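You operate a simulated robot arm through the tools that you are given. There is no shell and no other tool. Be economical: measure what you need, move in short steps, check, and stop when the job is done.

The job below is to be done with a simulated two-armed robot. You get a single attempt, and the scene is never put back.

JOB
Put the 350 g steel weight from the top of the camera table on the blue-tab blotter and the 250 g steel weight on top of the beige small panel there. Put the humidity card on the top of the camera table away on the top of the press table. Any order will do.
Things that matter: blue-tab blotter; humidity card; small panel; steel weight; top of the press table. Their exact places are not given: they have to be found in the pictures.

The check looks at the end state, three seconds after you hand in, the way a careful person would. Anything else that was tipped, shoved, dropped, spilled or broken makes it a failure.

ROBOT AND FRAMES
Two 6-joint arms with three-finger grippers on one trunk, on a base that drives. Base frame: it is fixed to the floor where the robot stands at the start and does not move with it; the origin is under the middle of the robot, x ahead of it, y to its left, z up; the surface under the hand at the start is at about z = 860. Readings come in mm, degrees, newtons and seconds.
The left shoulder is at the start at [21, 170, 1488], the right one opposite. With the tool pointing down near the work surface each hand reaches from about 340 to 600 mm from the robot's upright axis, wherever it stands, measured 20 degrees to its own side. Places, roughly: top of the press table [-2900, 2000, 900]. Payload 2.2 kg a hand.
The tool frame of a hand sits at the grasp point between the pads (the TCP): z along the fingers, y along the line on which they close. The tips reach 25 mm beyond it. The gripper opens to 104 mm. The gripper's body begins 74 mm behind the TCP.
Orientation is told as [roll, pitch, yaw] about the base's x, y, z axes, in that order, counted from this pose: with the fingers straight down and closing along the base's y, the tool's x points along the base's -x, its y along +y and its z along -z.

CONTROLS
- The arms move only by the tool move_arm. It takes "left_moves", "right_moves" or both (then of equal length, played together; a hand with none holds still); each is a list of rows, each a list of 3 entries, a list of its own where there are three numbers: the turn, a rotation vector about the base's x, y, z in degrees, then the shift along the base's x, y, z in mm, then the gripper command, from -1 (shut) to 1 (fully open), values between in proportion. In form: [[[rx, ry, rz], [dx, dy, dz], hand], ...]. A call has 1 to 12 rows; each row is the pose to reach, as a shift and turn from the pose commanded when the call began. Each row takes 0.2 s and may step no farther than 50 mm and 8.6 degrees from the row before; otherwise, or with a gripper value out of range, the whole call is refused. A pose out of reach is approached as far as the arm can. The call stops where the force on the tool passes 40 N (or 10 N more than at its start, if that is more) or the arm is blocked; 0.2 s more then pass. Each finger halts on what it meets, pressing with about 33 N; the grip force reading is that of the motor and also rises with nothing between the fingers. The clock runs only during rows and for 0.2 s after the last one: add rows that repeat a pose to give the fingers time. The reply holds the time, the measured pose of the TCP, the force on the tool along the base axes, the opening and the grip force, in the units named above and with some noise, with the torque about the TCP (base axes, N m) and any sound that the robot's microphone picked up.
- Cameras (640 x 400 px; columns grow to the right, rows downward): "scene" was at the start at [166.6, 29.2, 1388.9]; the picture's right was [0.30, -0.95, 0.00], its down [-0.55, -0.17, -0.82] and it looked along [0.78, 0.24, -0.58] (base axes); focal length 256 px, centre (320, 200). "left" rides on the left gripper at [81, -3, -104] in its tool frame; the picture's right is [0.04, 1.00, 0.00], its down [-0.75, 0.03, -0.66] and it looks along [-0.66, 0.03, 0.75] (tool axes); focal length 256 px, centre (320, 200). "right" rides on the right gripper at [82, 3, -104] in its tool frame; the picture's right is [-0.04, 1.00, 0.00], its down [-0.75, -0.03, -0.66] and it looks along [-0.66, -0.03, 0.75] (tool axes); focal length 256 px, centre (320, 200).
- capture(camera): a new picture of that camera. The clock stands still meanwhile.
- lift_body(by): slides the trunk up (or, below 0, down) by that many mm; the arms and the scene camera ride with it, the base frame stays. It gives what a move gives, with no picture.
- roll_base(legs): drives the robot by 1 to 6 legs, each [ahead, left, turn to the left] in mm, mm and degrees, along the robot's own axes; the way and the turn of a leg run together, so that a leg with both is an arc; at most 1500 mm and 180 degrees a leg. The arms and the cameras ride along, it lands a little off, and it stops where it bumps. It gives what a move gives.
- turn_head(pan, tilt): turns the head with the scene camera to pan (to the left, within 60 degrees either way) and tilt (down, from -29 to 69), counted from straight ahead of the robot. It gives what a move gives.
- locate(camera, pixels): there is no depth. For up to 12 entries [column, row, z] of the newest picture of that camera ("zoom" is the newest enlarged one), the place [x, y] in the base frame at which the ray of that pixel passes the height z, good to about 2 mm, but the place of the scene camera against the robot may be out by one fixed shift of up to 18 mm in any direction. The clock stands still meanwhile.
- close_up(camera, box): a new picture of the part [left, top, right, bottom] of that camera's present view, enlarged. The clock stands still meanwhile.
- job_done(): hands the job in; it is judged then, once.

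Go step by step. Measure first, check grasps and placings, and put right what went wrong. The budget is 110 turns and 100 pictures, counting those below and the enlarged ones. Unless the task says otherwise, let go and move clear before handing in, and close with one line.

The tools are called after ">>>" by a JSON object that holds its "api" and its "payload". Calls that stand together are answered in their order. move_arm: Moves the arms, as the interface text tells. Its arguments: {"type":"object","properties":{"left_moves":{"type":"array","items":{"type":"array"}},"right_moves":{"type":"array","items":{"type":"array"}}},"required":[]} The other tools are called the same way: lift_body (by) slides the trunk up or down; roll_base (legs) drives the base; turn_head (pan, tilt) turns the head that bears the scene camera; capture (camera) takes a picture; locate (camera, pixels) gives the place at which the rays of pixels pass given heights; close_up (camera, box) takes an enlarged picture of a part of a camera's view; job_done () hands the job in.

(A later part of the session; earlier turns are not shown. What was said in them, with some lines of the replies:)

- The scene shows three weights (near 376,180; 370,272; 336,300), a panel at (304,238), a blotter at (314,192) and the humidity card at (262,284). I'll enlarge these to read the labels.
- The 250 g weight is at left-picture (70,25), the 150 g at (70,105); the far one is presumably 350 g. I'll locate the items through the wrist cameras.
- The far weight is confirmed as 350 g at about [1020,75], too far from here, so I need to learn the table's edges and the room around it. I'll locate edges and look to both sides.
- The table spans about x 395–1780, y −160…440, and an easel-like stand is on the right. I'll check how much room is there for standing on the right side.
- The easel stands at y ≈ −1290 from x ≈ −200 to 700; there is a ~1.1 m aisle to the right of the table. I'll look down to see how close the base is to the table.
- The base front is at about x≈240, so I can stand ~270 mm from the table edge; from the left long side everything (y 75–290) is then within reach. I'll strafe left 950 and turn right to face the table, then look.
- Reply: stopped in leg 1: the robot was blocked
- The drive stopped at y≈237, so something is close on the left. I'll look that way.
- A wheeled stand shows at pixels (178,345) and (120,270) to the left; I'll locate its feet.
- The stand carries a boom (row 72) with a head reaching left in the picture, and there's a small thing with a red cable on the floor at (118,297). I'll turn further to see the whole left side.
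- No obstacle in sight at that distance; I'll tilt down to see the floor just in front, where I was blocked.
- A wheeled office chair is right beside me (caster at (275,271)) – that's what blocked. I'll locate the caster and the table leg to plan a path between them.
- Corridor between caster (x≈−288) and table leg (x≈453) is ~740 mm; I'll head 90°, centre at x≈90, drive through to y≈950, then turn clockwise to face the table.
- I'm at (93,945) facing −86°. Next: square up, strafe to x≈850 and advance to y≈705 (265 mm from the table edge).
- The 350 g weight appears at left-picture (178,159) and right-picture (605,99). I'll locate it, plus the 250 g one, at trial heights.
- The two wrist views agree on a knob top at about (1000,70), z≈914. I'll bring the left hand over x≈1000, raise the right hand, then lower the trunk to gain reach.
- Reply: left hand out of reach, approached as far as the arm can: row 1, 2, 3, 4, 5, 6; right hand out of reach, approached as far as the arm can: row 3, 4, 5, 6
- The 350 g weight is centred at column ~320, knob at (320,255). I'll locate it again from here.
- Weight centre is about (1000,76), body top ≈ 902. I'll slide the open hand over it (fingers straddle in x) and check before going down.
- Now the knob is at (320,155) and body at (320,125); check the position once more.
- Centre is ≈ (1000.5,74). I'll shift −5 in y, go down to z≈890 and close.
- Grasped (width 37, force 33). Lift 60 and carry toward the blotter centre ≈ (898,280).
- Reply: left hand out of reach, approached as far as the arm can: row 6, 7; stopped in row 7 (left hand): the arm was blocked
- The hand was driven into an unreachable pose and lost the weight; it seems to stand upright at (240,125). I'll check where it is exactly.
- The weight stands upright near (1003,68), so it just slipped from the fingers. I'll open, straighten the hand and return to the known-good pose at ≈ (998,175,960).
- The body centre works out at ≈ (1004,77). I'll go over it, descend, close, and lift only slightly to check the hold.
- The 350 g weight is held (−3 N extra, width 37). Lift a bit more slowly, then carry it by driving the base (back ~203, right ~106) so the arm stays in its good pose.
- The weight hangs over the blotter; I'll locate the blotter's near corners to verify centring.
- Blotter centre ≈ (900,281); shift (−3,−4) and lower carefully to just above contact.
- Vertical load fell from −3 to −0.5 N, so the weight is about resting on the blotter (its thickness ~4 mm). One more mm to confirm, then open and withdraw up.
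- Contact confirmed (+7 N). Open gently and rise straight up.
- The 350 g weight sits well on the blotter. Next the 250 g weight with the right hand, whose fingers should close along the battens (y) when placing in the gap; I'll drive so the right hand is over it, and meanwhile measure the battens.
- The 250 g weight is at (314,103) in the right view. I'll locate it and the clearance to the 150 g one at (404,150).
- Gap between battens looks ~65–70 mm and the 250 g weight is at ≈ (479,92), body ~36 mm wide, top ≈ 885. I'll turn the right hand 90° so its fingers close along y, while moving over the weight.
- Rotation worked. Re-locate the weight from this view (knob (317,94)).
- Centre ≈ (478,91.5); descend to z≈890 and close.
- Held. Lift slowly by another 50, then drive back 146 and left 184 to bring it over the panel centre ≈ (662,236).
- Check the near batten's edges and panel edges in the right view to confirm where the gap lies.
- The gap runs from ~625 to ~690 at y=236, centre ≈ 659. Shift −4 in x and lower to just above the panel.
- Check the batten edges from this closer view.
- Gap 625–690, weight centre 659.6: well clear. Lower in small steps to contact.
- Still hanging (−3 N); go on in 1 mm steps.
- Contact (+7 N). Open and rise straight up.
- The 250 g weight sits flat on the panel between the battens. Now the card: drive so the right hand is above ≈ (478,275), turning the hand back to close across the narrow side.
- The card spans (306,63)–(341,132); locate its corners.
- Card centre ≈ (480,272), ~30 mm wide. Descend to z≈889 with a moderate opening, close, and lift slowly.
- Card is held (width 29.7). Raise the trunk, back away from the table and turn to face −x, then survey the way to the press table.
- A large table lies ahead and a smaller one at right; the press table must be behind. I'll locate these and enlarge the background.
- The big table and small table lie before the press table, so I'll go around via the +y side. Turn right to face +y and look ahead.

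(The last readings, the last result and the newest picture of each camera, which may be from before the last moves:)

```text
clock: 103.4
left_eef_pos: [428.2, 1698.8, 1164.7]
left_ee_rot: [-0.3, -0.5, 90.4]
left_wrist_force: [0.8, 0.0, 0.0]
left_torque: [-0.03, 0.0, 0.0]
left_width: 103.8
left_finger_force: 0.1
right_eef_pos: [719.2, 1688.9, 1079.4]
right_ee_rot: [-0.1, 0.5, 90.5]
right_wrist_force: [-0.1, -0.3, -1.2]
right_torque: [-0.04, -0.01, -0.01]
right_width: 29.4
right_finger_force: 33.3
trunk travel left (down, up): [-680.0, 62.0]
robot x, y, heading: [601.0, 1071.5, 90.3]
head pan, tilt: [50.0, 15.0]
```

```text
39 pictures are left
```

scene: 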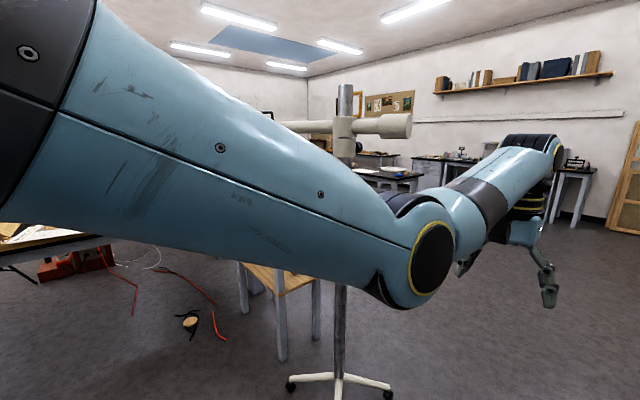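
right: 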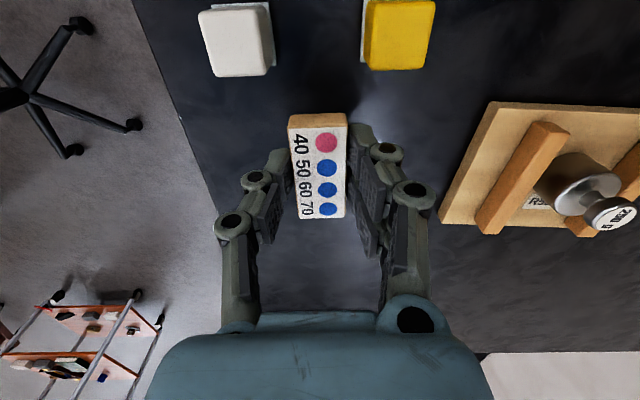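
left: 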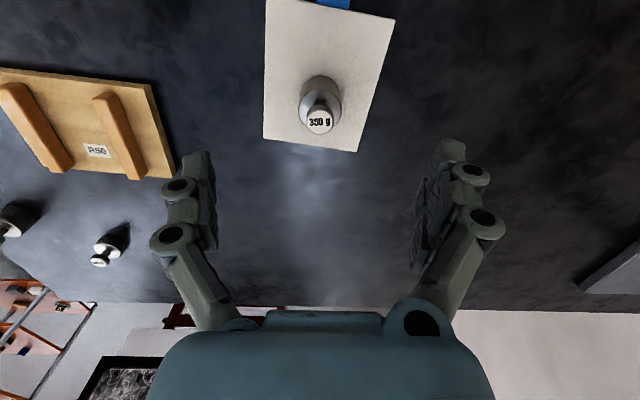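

There is a wide open aisle ahead past the stand. Drive 1750 mm ahead to y≈2820, turn left to face −x, and look.

>>> {"api": "roll_base", "payload": {"legs": [[1000, 0, 0], [750, 0, 0], [0, 0, 89]]}}

>>> {"api": "turn_head", "payload": {"pan": 10, "tilt": 20}}

>>> {"api": "capture", "payload": {"camera": "scene"}}

```text
clock: 116.0
left_eef_pos: [-52.7, 2665.6, 1164.4]
left_ee_rot: [-0.3, -0.4, 178.7]
left_wrist_force: [0.1, -0.4, -0.7]
left_torque: [0.03, 0.0, -0.02]
left_width: 104.1
left_finger_force: 0.1
right_eef_pos: [-34.4, 2956.9, 1078.7]
right_ee_rot: [-0.2, 0.5, 178.9]
right_wrist_force: [0.3, -0.2, 0.0]
right_torque: [0.01, 0.0, 0.01]
right_width: 29.6
right_finger_force: 33.1
trunk travel left (down, up): [-680.0, 62.0]
robot x, y, heading: [582.3, 2821.5, 178.7]
head pan, tilt: [50.0, 15.0]
```

```text
clock: 117.1
left_eef_pos: [-51.7, 2666.2, 1163.5]
left_ee_rot: [-0.3, -0.3, 178.7]
left_wrist_force: [-0.8, 0.0, 0.6]
left_torque: [-0.01, -0.01, 0.01]
left_width: 104.0
left_finger_force: 0.1
right_eef_pos: [-34.3, 2957.4, 1079.1]
right_ee_rot: [-0.1, 0.6, 178.7]
right_wrist_force: [0.1, 0.1, 0.3]
right_torque: [0.01, -0.02, 0.0]
right_width: 29.4
right_finger_force: 32.9
trunk travel left (down, up): [-680.0, 62.0]
robot x, y, heading: [585.0, 2821.4, 178.7]
head pan, tilt: [10.0, 20.0]
```

```text
38 pictures are left
```

scene: 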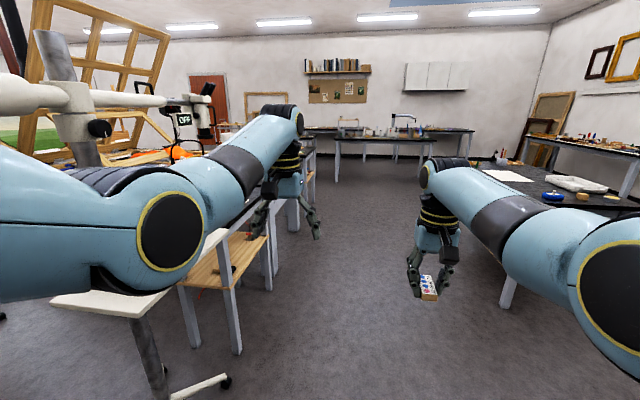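

The press table should be near pixel (297,146), partly behind the left hand. Let me advance and look more closely.

>>> {"api": "close_up", "payload": {"camera": "scene", "box": [180, 80, 420, 240]}}

>>> {"api": "locate", "payload": {"camera": "scene", "pixels": [[237, 352, 0], [275, 275, 0], [193, 346, 0], [292, 232, 0], [505, 310, 0], [228, 383, 0], [324, 208, 0], [500, 170, 860], [158, 400, 0]]}}

```text
2.50 times, centred on (300, 160) of scene
```

zoom: 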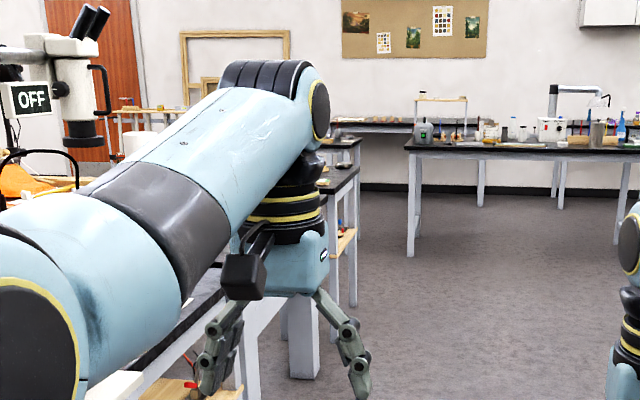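

```text
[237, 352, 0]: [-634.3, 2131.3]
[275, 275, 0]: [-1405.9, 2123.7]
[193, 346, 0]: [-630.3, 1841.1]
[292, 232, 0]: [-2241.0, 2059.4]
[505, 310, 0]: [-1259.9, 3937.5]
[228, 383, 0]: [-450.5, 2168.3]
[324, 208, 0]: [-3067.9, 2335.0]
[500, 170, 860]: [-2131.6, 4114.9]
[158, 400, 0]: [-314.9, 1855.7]
```

Free aisle along y≈2820. Drive ahead ~2200 and look again.

>>> {"api": "roll_base", "payload": {"legs": [[1200, 0, 1.3], [1100, 0, 0]]}}

>>> {"api": "turn_head", "payload": {"pan": 35, "tilt": 25}}

>>> {"api": "capture", "payload": {"camera": "scene"}}

```text
clock: 128.4
left_eef_pos: [-2346.2, 2672.3, 1163.3]
left_ee_rot: [-0.3, -0.3, 179.7]
left_wrist_force: [-0.8, 0.2, 0.2]
left_torque: [-0.03, -0.01, 0.0]
left_width: 103.8
left_finger_force: 0.0
right_eef_pos: [-2332.9, 2963.3, 1080.3]
right_ee_rot: [-0.1, 0.6, 179.8]
right_wrist_force: [-0.8, 0.1, 0.0]
right_torque: [0.01, -0.02, -0.02]
right_width: 29.4
right_finger_force: 32.7
trunk travel left (down, up): [-680.0, 62.0]
robot x, y, heading: [-1715.4, 2837.1, 179.7]
head pan, tilt: [10.0, 20.0]
```

```text
clock: 129.3
left_eef_pos: [-2345.2, 2673.0, 1164.4]
left_ee_rot: [-0.3, -0.4, 179.6]
left_wrist_force: [-0.3, 0.5, 0.4]
left_torque: [0.01, 0.02, -0.01]
left_width: 104.0
left_finger_force: 0.0
right_eef_pos: [-2332.6, 2962.4, 1077.7]
right_ee_rot: [0.0, 0.6, 179.8]
right_wrist_force: [-0.2, 0.3, 0.3]
right_torque: [-0.02, 0.03, 0.02]
right_width: 29.5
right_finger_force: 32.6
trunk travel left (down, up): [-680.0, 62.0]
robot x, y, heading: [-1717.1, 2840.0, 179.6]
head pan, tilt: [35.0, 25.0]
```

```text
36 pictures are left
```

scene: 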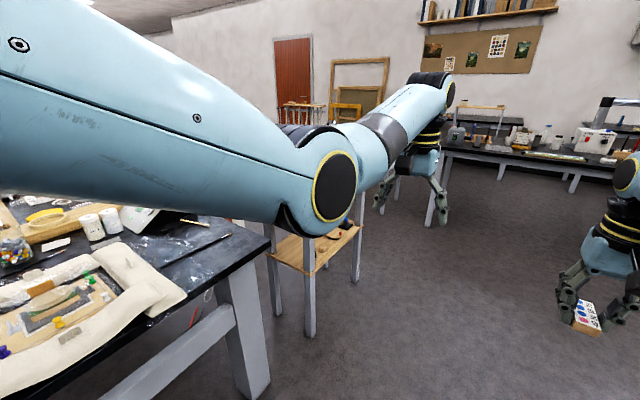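

Beyond the big table is a small table with a wooden shelf (legs at (310,333), (356,280)) — likely the press table, its top hidden by my arm. Locate its legs.

>>> {"api": "locate", "payload": {"camera": "scene", "pixels": [[310, 335, 0], [356, 281, 0], [275, 316, 0], [262, 395, 0], [268, 245, 860], [437, 226, 0], [360, 195, 860]]}}

>>> {"api": "roll_base", "payload": {"legs": [[1185, 150, 0], [0, 0, 90]]}}

>>> {"api": "turn_head", "payload": {"pan": 0, "tilt": 40}}

>>> {"api": "capture", "payload": {"camera": "scene"}}

```text
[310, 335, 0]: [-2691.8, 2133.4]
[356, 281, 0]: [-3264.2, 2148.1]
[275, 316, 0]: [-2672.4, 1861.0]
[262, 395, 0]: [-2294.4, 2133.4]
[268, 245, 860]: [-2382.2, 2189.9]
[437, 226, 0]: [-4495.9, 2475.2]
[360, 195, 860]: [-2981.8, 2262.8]
```

```text
clock: 139.2
left_eef_pos: [-2677.3, 2052.1, 1163.4]
left_ee_rot: [-0.2, -0.3, -86.6]
left_wrist_force: [-0.1, -0.7, -0.1]
left_torque: [-0.03, -0.02, 0.01]
left_width: 104.0
left_finger_force: 0.0
right_eef_pos: [-2968.3, 2047.3, 1078.4]
right_ee_rot: [-0.2, 0.5, -86.4]
right_wrist_force: [-0.2, 1.8, 0.4]
right_torque: [-0.01, 0.01, 0.01]
right_width: 29.6
right_finger_force: 32.6
trunk travel left (down, up): [-680.0, 62.0]
robot x, y, heading: [-2885.0, 2668.5, -86.5]
head pan, tilt: [35.0, 25.0]
```

```text
clock: 140.2
left_eef_pos: [-2679.1, 2051.6, 1164.0]
left_ee_rot: [-0.3, -0.4, -86.5]
left_wrist_force: [0.0, 0.1, 0.2]
left_torque: [0.02, -0.02, -0.01]
left_width: 103.6
left_finger_force: 0.1
right_eef_pos: [-2969.1, 2044.5, 1079.3]
right_ee_rot: [-0.1, 0.6, -86.3]
right_wrist_force: [0.0, -0.7, 0.2]
right_torque: [-0.01, -0.02, 0.0]
right_width: 29.6
right_finger_force: 33.3
trunk travel left (down, up): [-680.0, 62.0]
robot x, y, heading: [-2888.5, 2669.9, -86.2]
head pan, tilt: [0.0, 40.0]
```

```text
35 pictures are left
```

scene: 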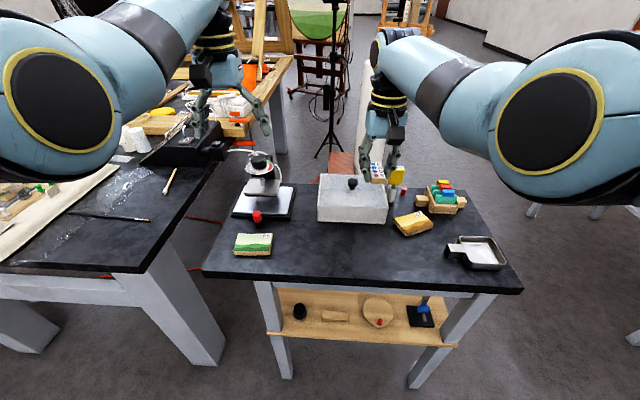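

The press table is in front; its free area is around (335,250). Locate candidates and neighbours.

>>> {"api": "locate", "payload": {"camera": "scene", "pixels": [[335, 250, 900], [335, 250, 860], [205, 270, 880], [522, 288, 880], [320, 222, 880], [387, 223, 880], [398, 236, 880], [432, 229, 880], [450, 260, 880], [271, 255, 880], [340, 279, 880], [270, 235, 880]]}}

>>> {"api": "capture", "payload": {"camera": "right"}}

>>> {"api": "capture", "payload": {"camera": "left"}}

```text
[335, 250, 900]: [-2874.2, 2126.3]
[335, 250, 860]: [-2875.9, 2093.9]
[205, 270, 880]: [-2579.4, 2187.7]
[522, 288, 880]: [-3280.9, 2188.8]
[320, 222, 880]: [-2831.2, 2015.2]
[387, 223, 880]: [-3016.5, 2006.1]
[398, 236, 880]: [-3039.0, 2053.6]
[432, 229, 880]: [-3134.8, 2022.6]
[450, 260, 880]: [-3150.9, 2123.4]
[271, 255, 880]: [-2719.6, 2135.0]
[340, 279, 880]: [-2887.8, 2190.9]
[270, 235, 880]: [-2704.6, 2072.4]
```

```text
34 pictures are left
```

right: 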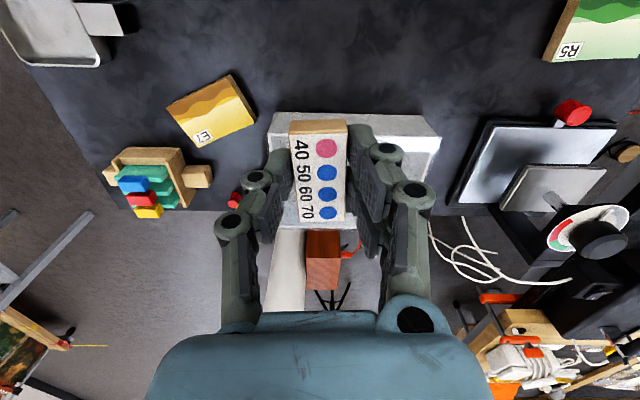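

```text
33 pictures are left
```

left: 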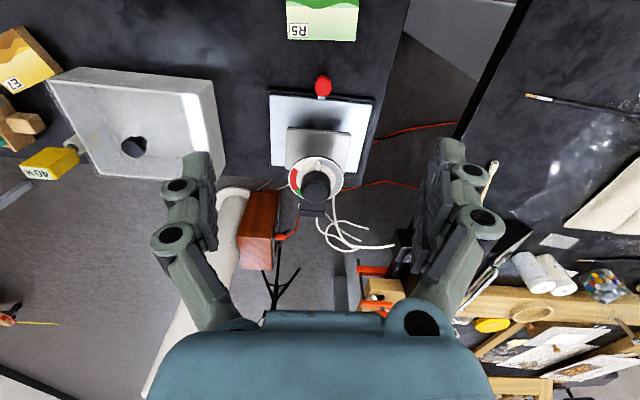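

Free spot chosen: ≈ (−2880,2110), between the green tile and the yellow tile, in front of the grey block. Drive back 59 and left 93, then check with the cameras.

>>> {"api": "roll_base", "payload": {"legs": [[-59, 93, 0]]}}

>>> {"api": "capture", "payload": {"camera": "right"}}

>>> {"api": "capture", "payload": {"camera": "left"}}

>>> {"api": "capture", "payload": {"camera": "scene"}}

```text
clock: 141.4
left_eef_pos: [-2588.0, 2116.7, 1163.9]
left_ee_rot: [-0.3, -0.5, -86.5]
left_wrist_force: [0.1, 0.2, -0.9]
left_torque: [-0.02, -0.03, 0.01]
left_width: 103.9
left_finger_force: 0.0
right_eef_pos: [-2878.8, 2111.1, 1077.0]
right_ee_rot: [-0.2, 0.6, -86.4]
right_wrist_force: [0.0, 0.3, -0.1]
right_torque: [-0.05, 0.04, -0.02]
right_width: 29.6
right_finger_force: 33.3
trunk travel left (down, up): [-680.0, 62.0]
robot x, y, heading: [-2798.0, 2732.9, -86.6]
head pan, tilt: [0.0, 40.0]
```

```text
32 pictures are left
```

right: 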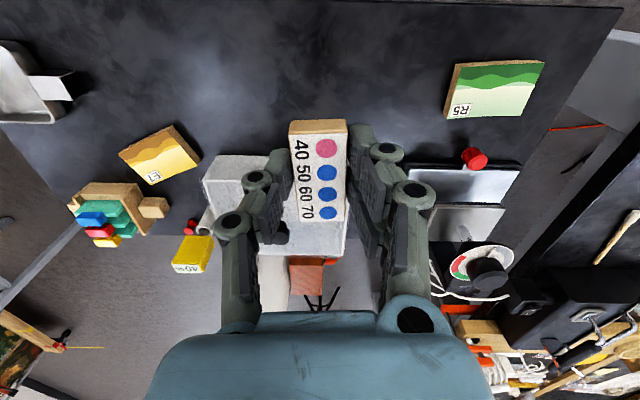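

```text
31 pictures are left
```

left: 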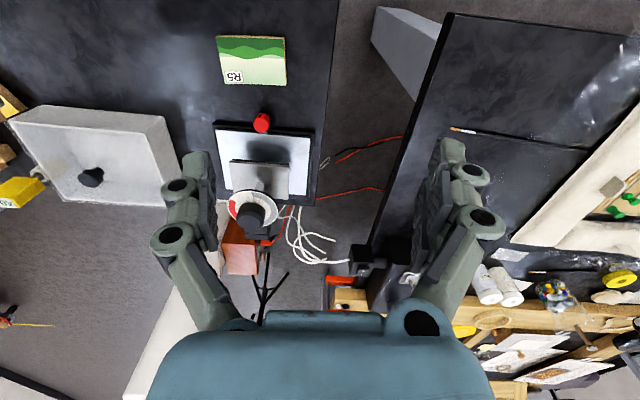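

```text
30 pictures are left
```

scene: 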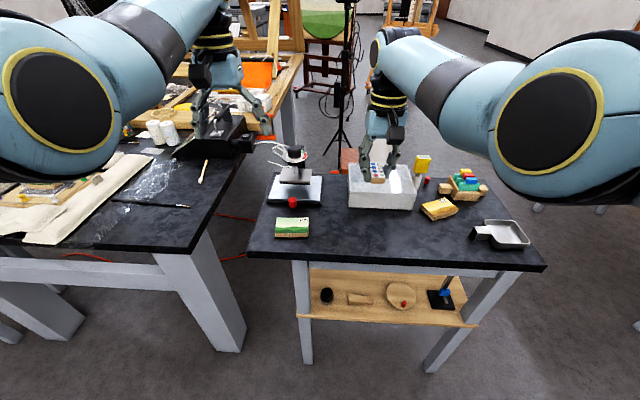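

The card's landing point looks clear (projects near (320,75) in the right view). Before lowering the trunk, check the press dial's position relative to the left fingers.

>>> {"api": "locate", "payload": {"camera": "left", "pixels": [[250, 210, 950], [250, 210, 1000], [250, 210, 1050], [262, 122, 890], [395, 250, 950], [288, 85, 880]]}}

>>> {"api": "locate", "payload": {"camera": "right", "pixels": [[480, 270, 950], [480, 270, 1000], [320, 75, 880], [268, 155, 920], [350, 255, 920], [452, 113, 880], [200, 155, 880], [472, 158, 890]]}}

```text
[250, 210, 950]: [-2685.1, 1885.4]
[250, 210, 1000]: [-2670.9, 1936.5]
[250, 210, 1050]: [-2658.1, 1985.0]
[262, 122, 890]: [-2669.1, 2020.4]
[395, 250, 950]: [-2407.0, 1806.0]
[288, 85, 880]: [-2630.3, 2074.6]
```

```text
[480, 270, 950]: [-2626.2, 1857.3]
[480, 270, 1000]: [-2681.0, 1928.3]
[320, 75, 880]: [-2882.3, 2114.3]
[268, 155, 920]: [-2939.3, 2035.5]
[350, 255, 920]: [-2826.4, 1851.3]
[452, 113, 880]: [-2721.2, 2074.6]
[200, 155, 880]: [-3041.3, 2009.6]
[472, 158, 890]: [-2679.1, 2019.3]
```

The dial (top ≈ 1000 at y≈1935) is well clear of the left hand. Lower the trunk 140, keeping the card above any plausible tabletop height, and look.

>>> {"api": "lift_body", "payload": {"by": -140}}

>>> {"api": "capture", "payload": {"camera": "right"}}

>>> {"api": "capture", "payload": {"camera": "scene"}}

```text
clock: 143.1
left_eef_pos: [-2588.8, 2117.7, 1024.3]
left_ee_rot: [-0.3, -0.5, -86.6]
left_wrist_force: [0.1, 0.4, 0.6]
left_torque: [-0.01, 0.03, -0.03]
left_width: 104.3
left_finger_force: 0.0
right_eef_pos: [-2879.9, 2111.7, 939.1]
right_ee_rot: [-0.1, 0.6, -86.3]
right_wrist_force: [0.0, 0.3, -1.7]
right_torque: [-0.01, -0.01, 0.01]
right_width: 29.4
right_finger_force: 32.9
trunk travel left (down, up): [-540.0, 202.0]
robot x, y, heading: [-2796.4, 2733.9, -86.4]
head pan, tilt: [0.0, 40.0]
```

```text
29 pictures are left
```

right: 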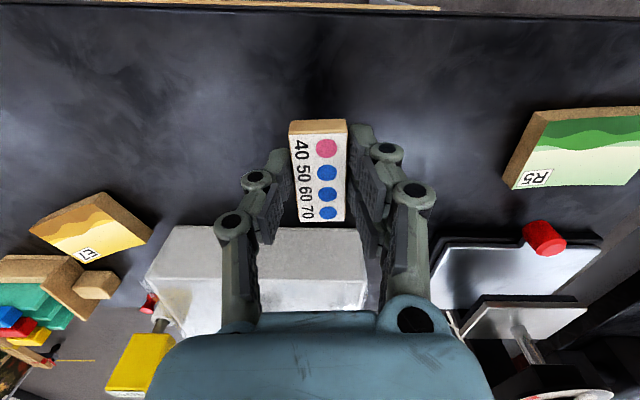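

```text
28 pictures are left
```

scene: 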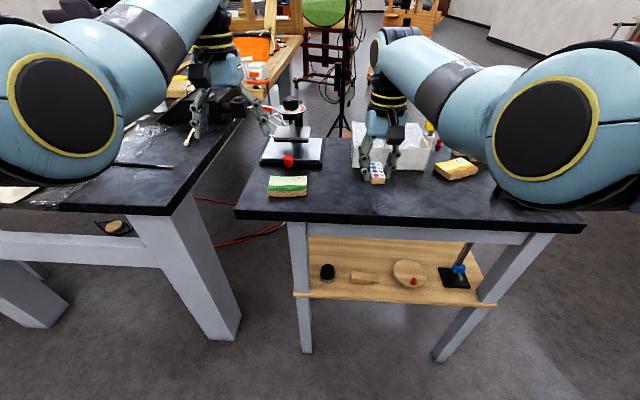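

The card is over clear tabletop, with the block edge beyond. Lower in steps, watching force.

>>> {"api": "move_arm", "payload": {"right_moves": [[[0, 0, 0], [0, 5, -10], -1], [[0, 0, 0], [0, 5, -20], -1], [[0, 0, 0], [0, 5, -26], -1], [[0, 0, 0], [0, 5, -30], -1], [[0, 0, 0], [0, 5, -33], -1], [[0, 0, 0], [0, 5, -36], -1]]}}

>>> {"api": "close_up", "payload": {"camera": "scene", "box": [320, 100, 480, 220]}}

```text
clock: 144.5
left_eef_pos: [-2588.5, 2117.4, 1024.4]
left_ee_rot: [-0.2, -0.3, -86.5]
left_wrist_force: [0.1, -0.9, 0.9]
left_torque: [0.01, -0.02, -0.01]
left_width: 103.8
left_finger_force: 0.0
right_eef_pos: [-2878.2, 2116.2, 901.5]
right_ee_rot: [-0.1, 0.6, -86.4]
right_wrist_force: [-0.4, 0.5, -0.2]
right_torque: [-0.02, 0.04, 0.0]
right_width: 29.5
right_finger_force: 33.0
trunk travel left (down, up): [-540.0, 202.0]
robot x, y, heading: [-2798.8, 2734.3, -86.4]
head pan, tilt: [0.0, 40.0]
```

```text
3.33 times, centred on (400, 160) of scene
```

zoom: 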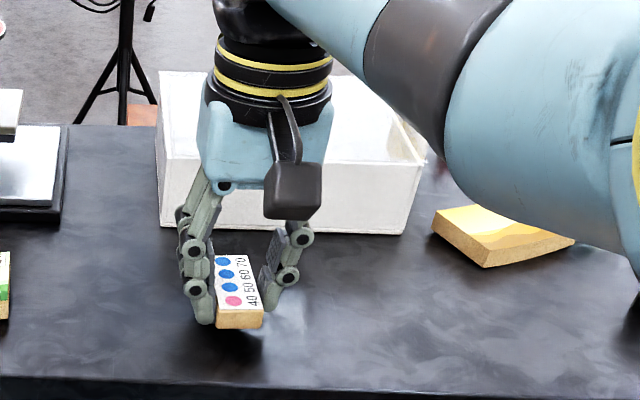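

Still about 10 mm above; continue down.

>>> {"api": "move_arm", "payload": {"right_moves": [[[0, 0, 0], [0, 0, -4], -1], [[0, 0, 0], [0, 0, -8], -1], [[0, 0, 0], [0, 0, -10], -1], [[0, 0, 0], [0, 0, -11.5], -1], [[0, 0, 0], [0, 0, -11.5], -1]]}}

```text
clock: 145.7
left_eef_pos: [-2588.8, 2118.4, 1023.1]
left_ee_rot: [-0.2, -0.5, -86.5]
left_wrist_force: [-0.6, 0.1, 0.3]
left_torque: [0.01, 0.0, -0.02]
left_width: 103.8
left_finger_force: 0.1
right_eef_pos: [-2880.1, 2116.6, 891.4]
right_ee_rot: [0.0, 0.6, -86.4]
right_wrist_force: [0.7, 0.1, -0.9]
right_torque: [0.02, 0.02, 0.02]
right_width: 29.8
right_finger_force: 33.0
trunk travel left (down, up): [-540.0, 202.0]
robot x, y, heading: [-2793.3, 2735.4, -86.5]
head pan, tilt: [0.0, 40.0]
```

>>> {"api": "move_arm", "payload": {"right_moves": [[[0, 0, 0], [0, 0, -1.2], -1], [[0, 0, 0], [0, 0, -2.4], -1], [[0, 0, 0], [0, 0, -2.4], -1]]}}

```text
clock: 146.5
left_eef_pos: [-2587.9, 2117.1, 1023.6]
left_ee_rot: [-0.3, -0.3, -86.5]
left_wrist_force: [-0.5, -0.5, -0.9]
left_torque: [0.01, -0.03, 0.01]
left_width: 103.8
left_finger_force: 0.1
right_eef_pos: [-2879.0, 2116.7, 888.0]
right_ee_rot: [-0.2, 0.6, -86.3]
right_wrist_force: [-0.5, 0.2, 0.5]
right_torque: [0.01, 0.02, 0.01]
right_width: 29.3
right_finger_force: 33.4
trunk travel left (down, up): [-540.0, 202.0]
robot x, y, heading: [-2797.4, 2736.3, -86.5]
head pan, tilt: [0.0, 40.0]
```

>>> {"api": "move_arm", "payload": {"right_moves": [[[0, 0, 0], [0, 0, -1], -1], [[0, 0, 0], [0, 0, -1], -1]]}}

```text
clock: 147.1
left_eef_pos: [-2588.2, 2118.2, 1024.1]
left_ee_rot: [-0.3, -0.3, -86.5]
left_wrist_force: [-0.8, -0.3, 0.1]
left_torque: [0.0, -0.01, -0.01]
left_width: 104.0
left_finger_force: 0.0
right_eef_pos: [-2879.9, 2117.6, 887.2]
right_ee_rot: [0.0, 0.6, -86.3]
right_wrist_force: [0.2, -0.1, 0.6]
right_torque: [0.03, -0.04, 0.01]
right_width: 29.5
right_finger_force: 32.5
trunk travel left (down, up): [-540.0, 202.0]
robot x, y, heading: [-2797.5, 2730.6, -86.4]
head pan, tilt: [0.0, 40.0]
```

>>> {"api": "move_arm", "payload": {"right_moves": [[[0, 0, 0], [0, 0, -0.8], -1], [[0, 0, 0], [0, 0, -1.2], -1], [[0, 0, 0], [0, 0, -1.2], -1]]}}

>>> {"api": "close_up", "payload": {"camera": "scene", "box": [340, 140, 420, 200]}}

```text
clock: 147.9
left_eef_pos: [-2589.2, 2117.6, 1023.8]
left_ee_rot: [-0.3, -0.3, -86.5]
left_wrist_force: [-0.9, 0.2, -0.2]
left_torque: [-0.01, -0.01, 0.0]
left_width: 104.0
left_finger_force: 0.1
right_eef_pos: [-2879.4, 2115.8, 887.0]
right_ee_rot: [-0.1, 0.5, -86.3]
right_wrist_force: [-0.2, 0.3, 4.0]
right_torque: [0.03, 0.01, -0.01]
right_width: 29.8
right_finger_force: 32.9
trunk travel left (down, up): [-540.0, 202.0]
robot x, y, heading: [-2793.4, 2732.9, -86.6]
head pan, tilt: [0.0, 40.0]
```

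```text
6.67 times, centred on (380, 170) of scene
```

zoom: 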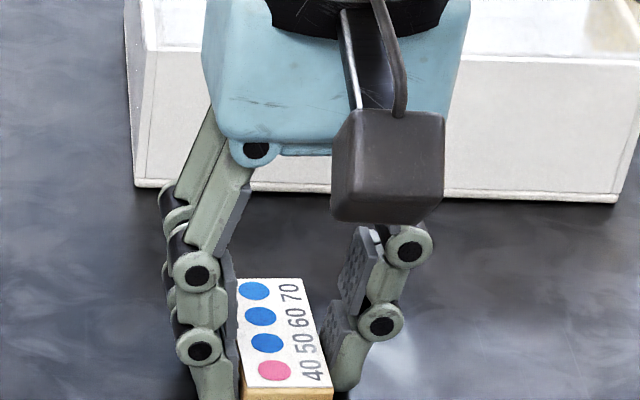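

Contact (+4 N). Release and rise straight up.

>>> {"api": "move_arm", "payload": {"right_moves": [[[0, 0, 0], [0, 0, 0.5], -0.2], [[0, 0, 0], [0, 0, 0.5], 0.1], [[0, 0, 0], [0, 0, 0.5], 0.3], [[0, 0, 0], [0, 0, 0.5], 0.3], [[0, 0, 0], [0, 0, 25], 0.3], [[0, 0, 0], [0, 0, 60], 0.3], [[0, 0, 0], [0, 0, 100], 0.3], [[0, 0, 0], [0, 0, 130], 0.3]]}}

>>> {"api": "capture", "payload": {"camera": "right"}}

>>> {"api": "capture", "payload": {"camera": "scene"}}

```text
clock: 149.7
left_eef_pos: [-2588.6, 2117.5, 1023.4]
left_ee_rot: [-0.3, -0.4, -86.6]
left_wrist_force: [-0.1, -0.4, -0.1]
left_torque: [-0.02, 0.01, -0.01]
left_width: 103.9
left_finger_force: 0.0
right_eef_pos: [-2878.6, 2117.6, 1016.2]
right_ee_rot: [-0.2, 0.5, -86.4]
right_wrist_force: [0.2, 0.3, -0.1]
right_torque: [0.01, 0.03, 0.0]
right_width: 67.5
right_finger_force: 0.0
trunk travel left (down, up): [-540.0, 202.0]
robot x, y, heading: [-2794.0, 2735.1, -86.4]
head pan, tilt: [0.0, 40.0]
```

```text
25 pictures are left
```

right: 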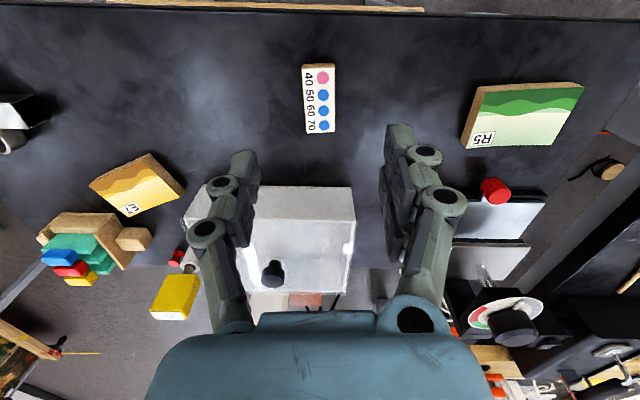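

```text
24 pictures are left
```

scene: 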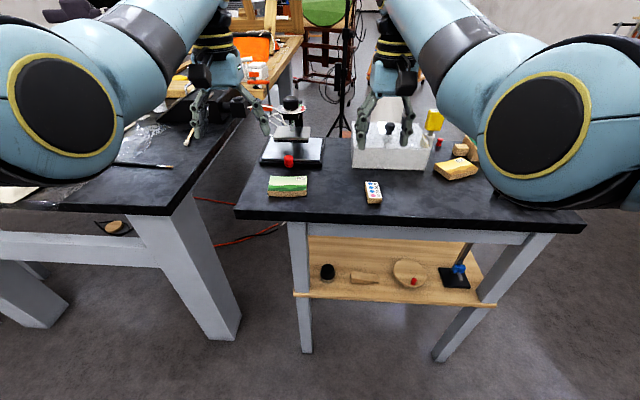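

The card lies flat on the press table at (373,192), with nothing else disturbed. Raise the trunk, back away clear, and then hand in.

>>> {"api": "lift_body", "payload": {"by": 120}}

>>> {"api": "roll_base", "payload": {"legs": [[-150, 0, 0]]}}

```text
clock: 151.2
left_eef_pos: [-2588.4, 2117.2, 1142.8]
left_ee_rot: [-0.3, -0.4, -86.5]
left_wrist_force: [0.1, -0.9, -0.6]
left_torque: [-0.01, 0.01, 0.04]
left_width: 103.9
left_finger_force: 0.0
right_eef_pos: [-2879.4, 2115.4, 1136.7]
right_ee_rot: [-0.1, 0.6, -86.4]
right_wrist_force: [-0.1, 0.6, -0.4]
right_torque: [0.04, 0.02, -0.01]
right_width: 67.7
right_finger_force: 0.1
trunk travel left (down, up): [-660.0, 82.0]
robot x, y, heading: [-2793.4, 2737.5, -86.6]
head pan, tilt: [0.0, 40.0]
```

```text
clock: 152.5
left_eef_pos: [-2597.0, 2270.0, 1143.8]
left_ee_rot: [-0.3, -0.4, -86.5]
left_wrist_force: [-0.9, 0.6, 0.1]
left_torque: [-0.02, 0.01, -0.04]
left_width: 103.8
left_finger_force: 0.1
right_eef_pos: [-2888.7, 2268.4, 1138.3]
right_ee_rot: [0.0, 0.4, -86.4]
right_wrist_force: [-0.5, 0.7, 0.3]
right_torque: [0.03, -0.02, -0.02]
right_width: 67.5
right_finger_force: 0.0
trunk travel left (down, up): [-660.0, 82.0]
robot x, y, heading: [-2803.7, 2890.3, -86.8]
head pan, tilt: [0.0, 40.0]
```

Both hands are empty and clear, and all three items are placed, so I'm handing in.

>>> {"api": "job_done", "payload": {}}

```text
The job is handed in.
```

I handed the job in with the 350 g weight on the blue-tab blotter, the 250 g weight on the beige panel between its battens, and the humidity card on the press table. Along the way the base once stopped against the office chair by the camera table, and the 350 g weight slipped from the fingers on the first try but stayed upright. I saw no sign that either moved anything else, though I did not recheck the chair's position.
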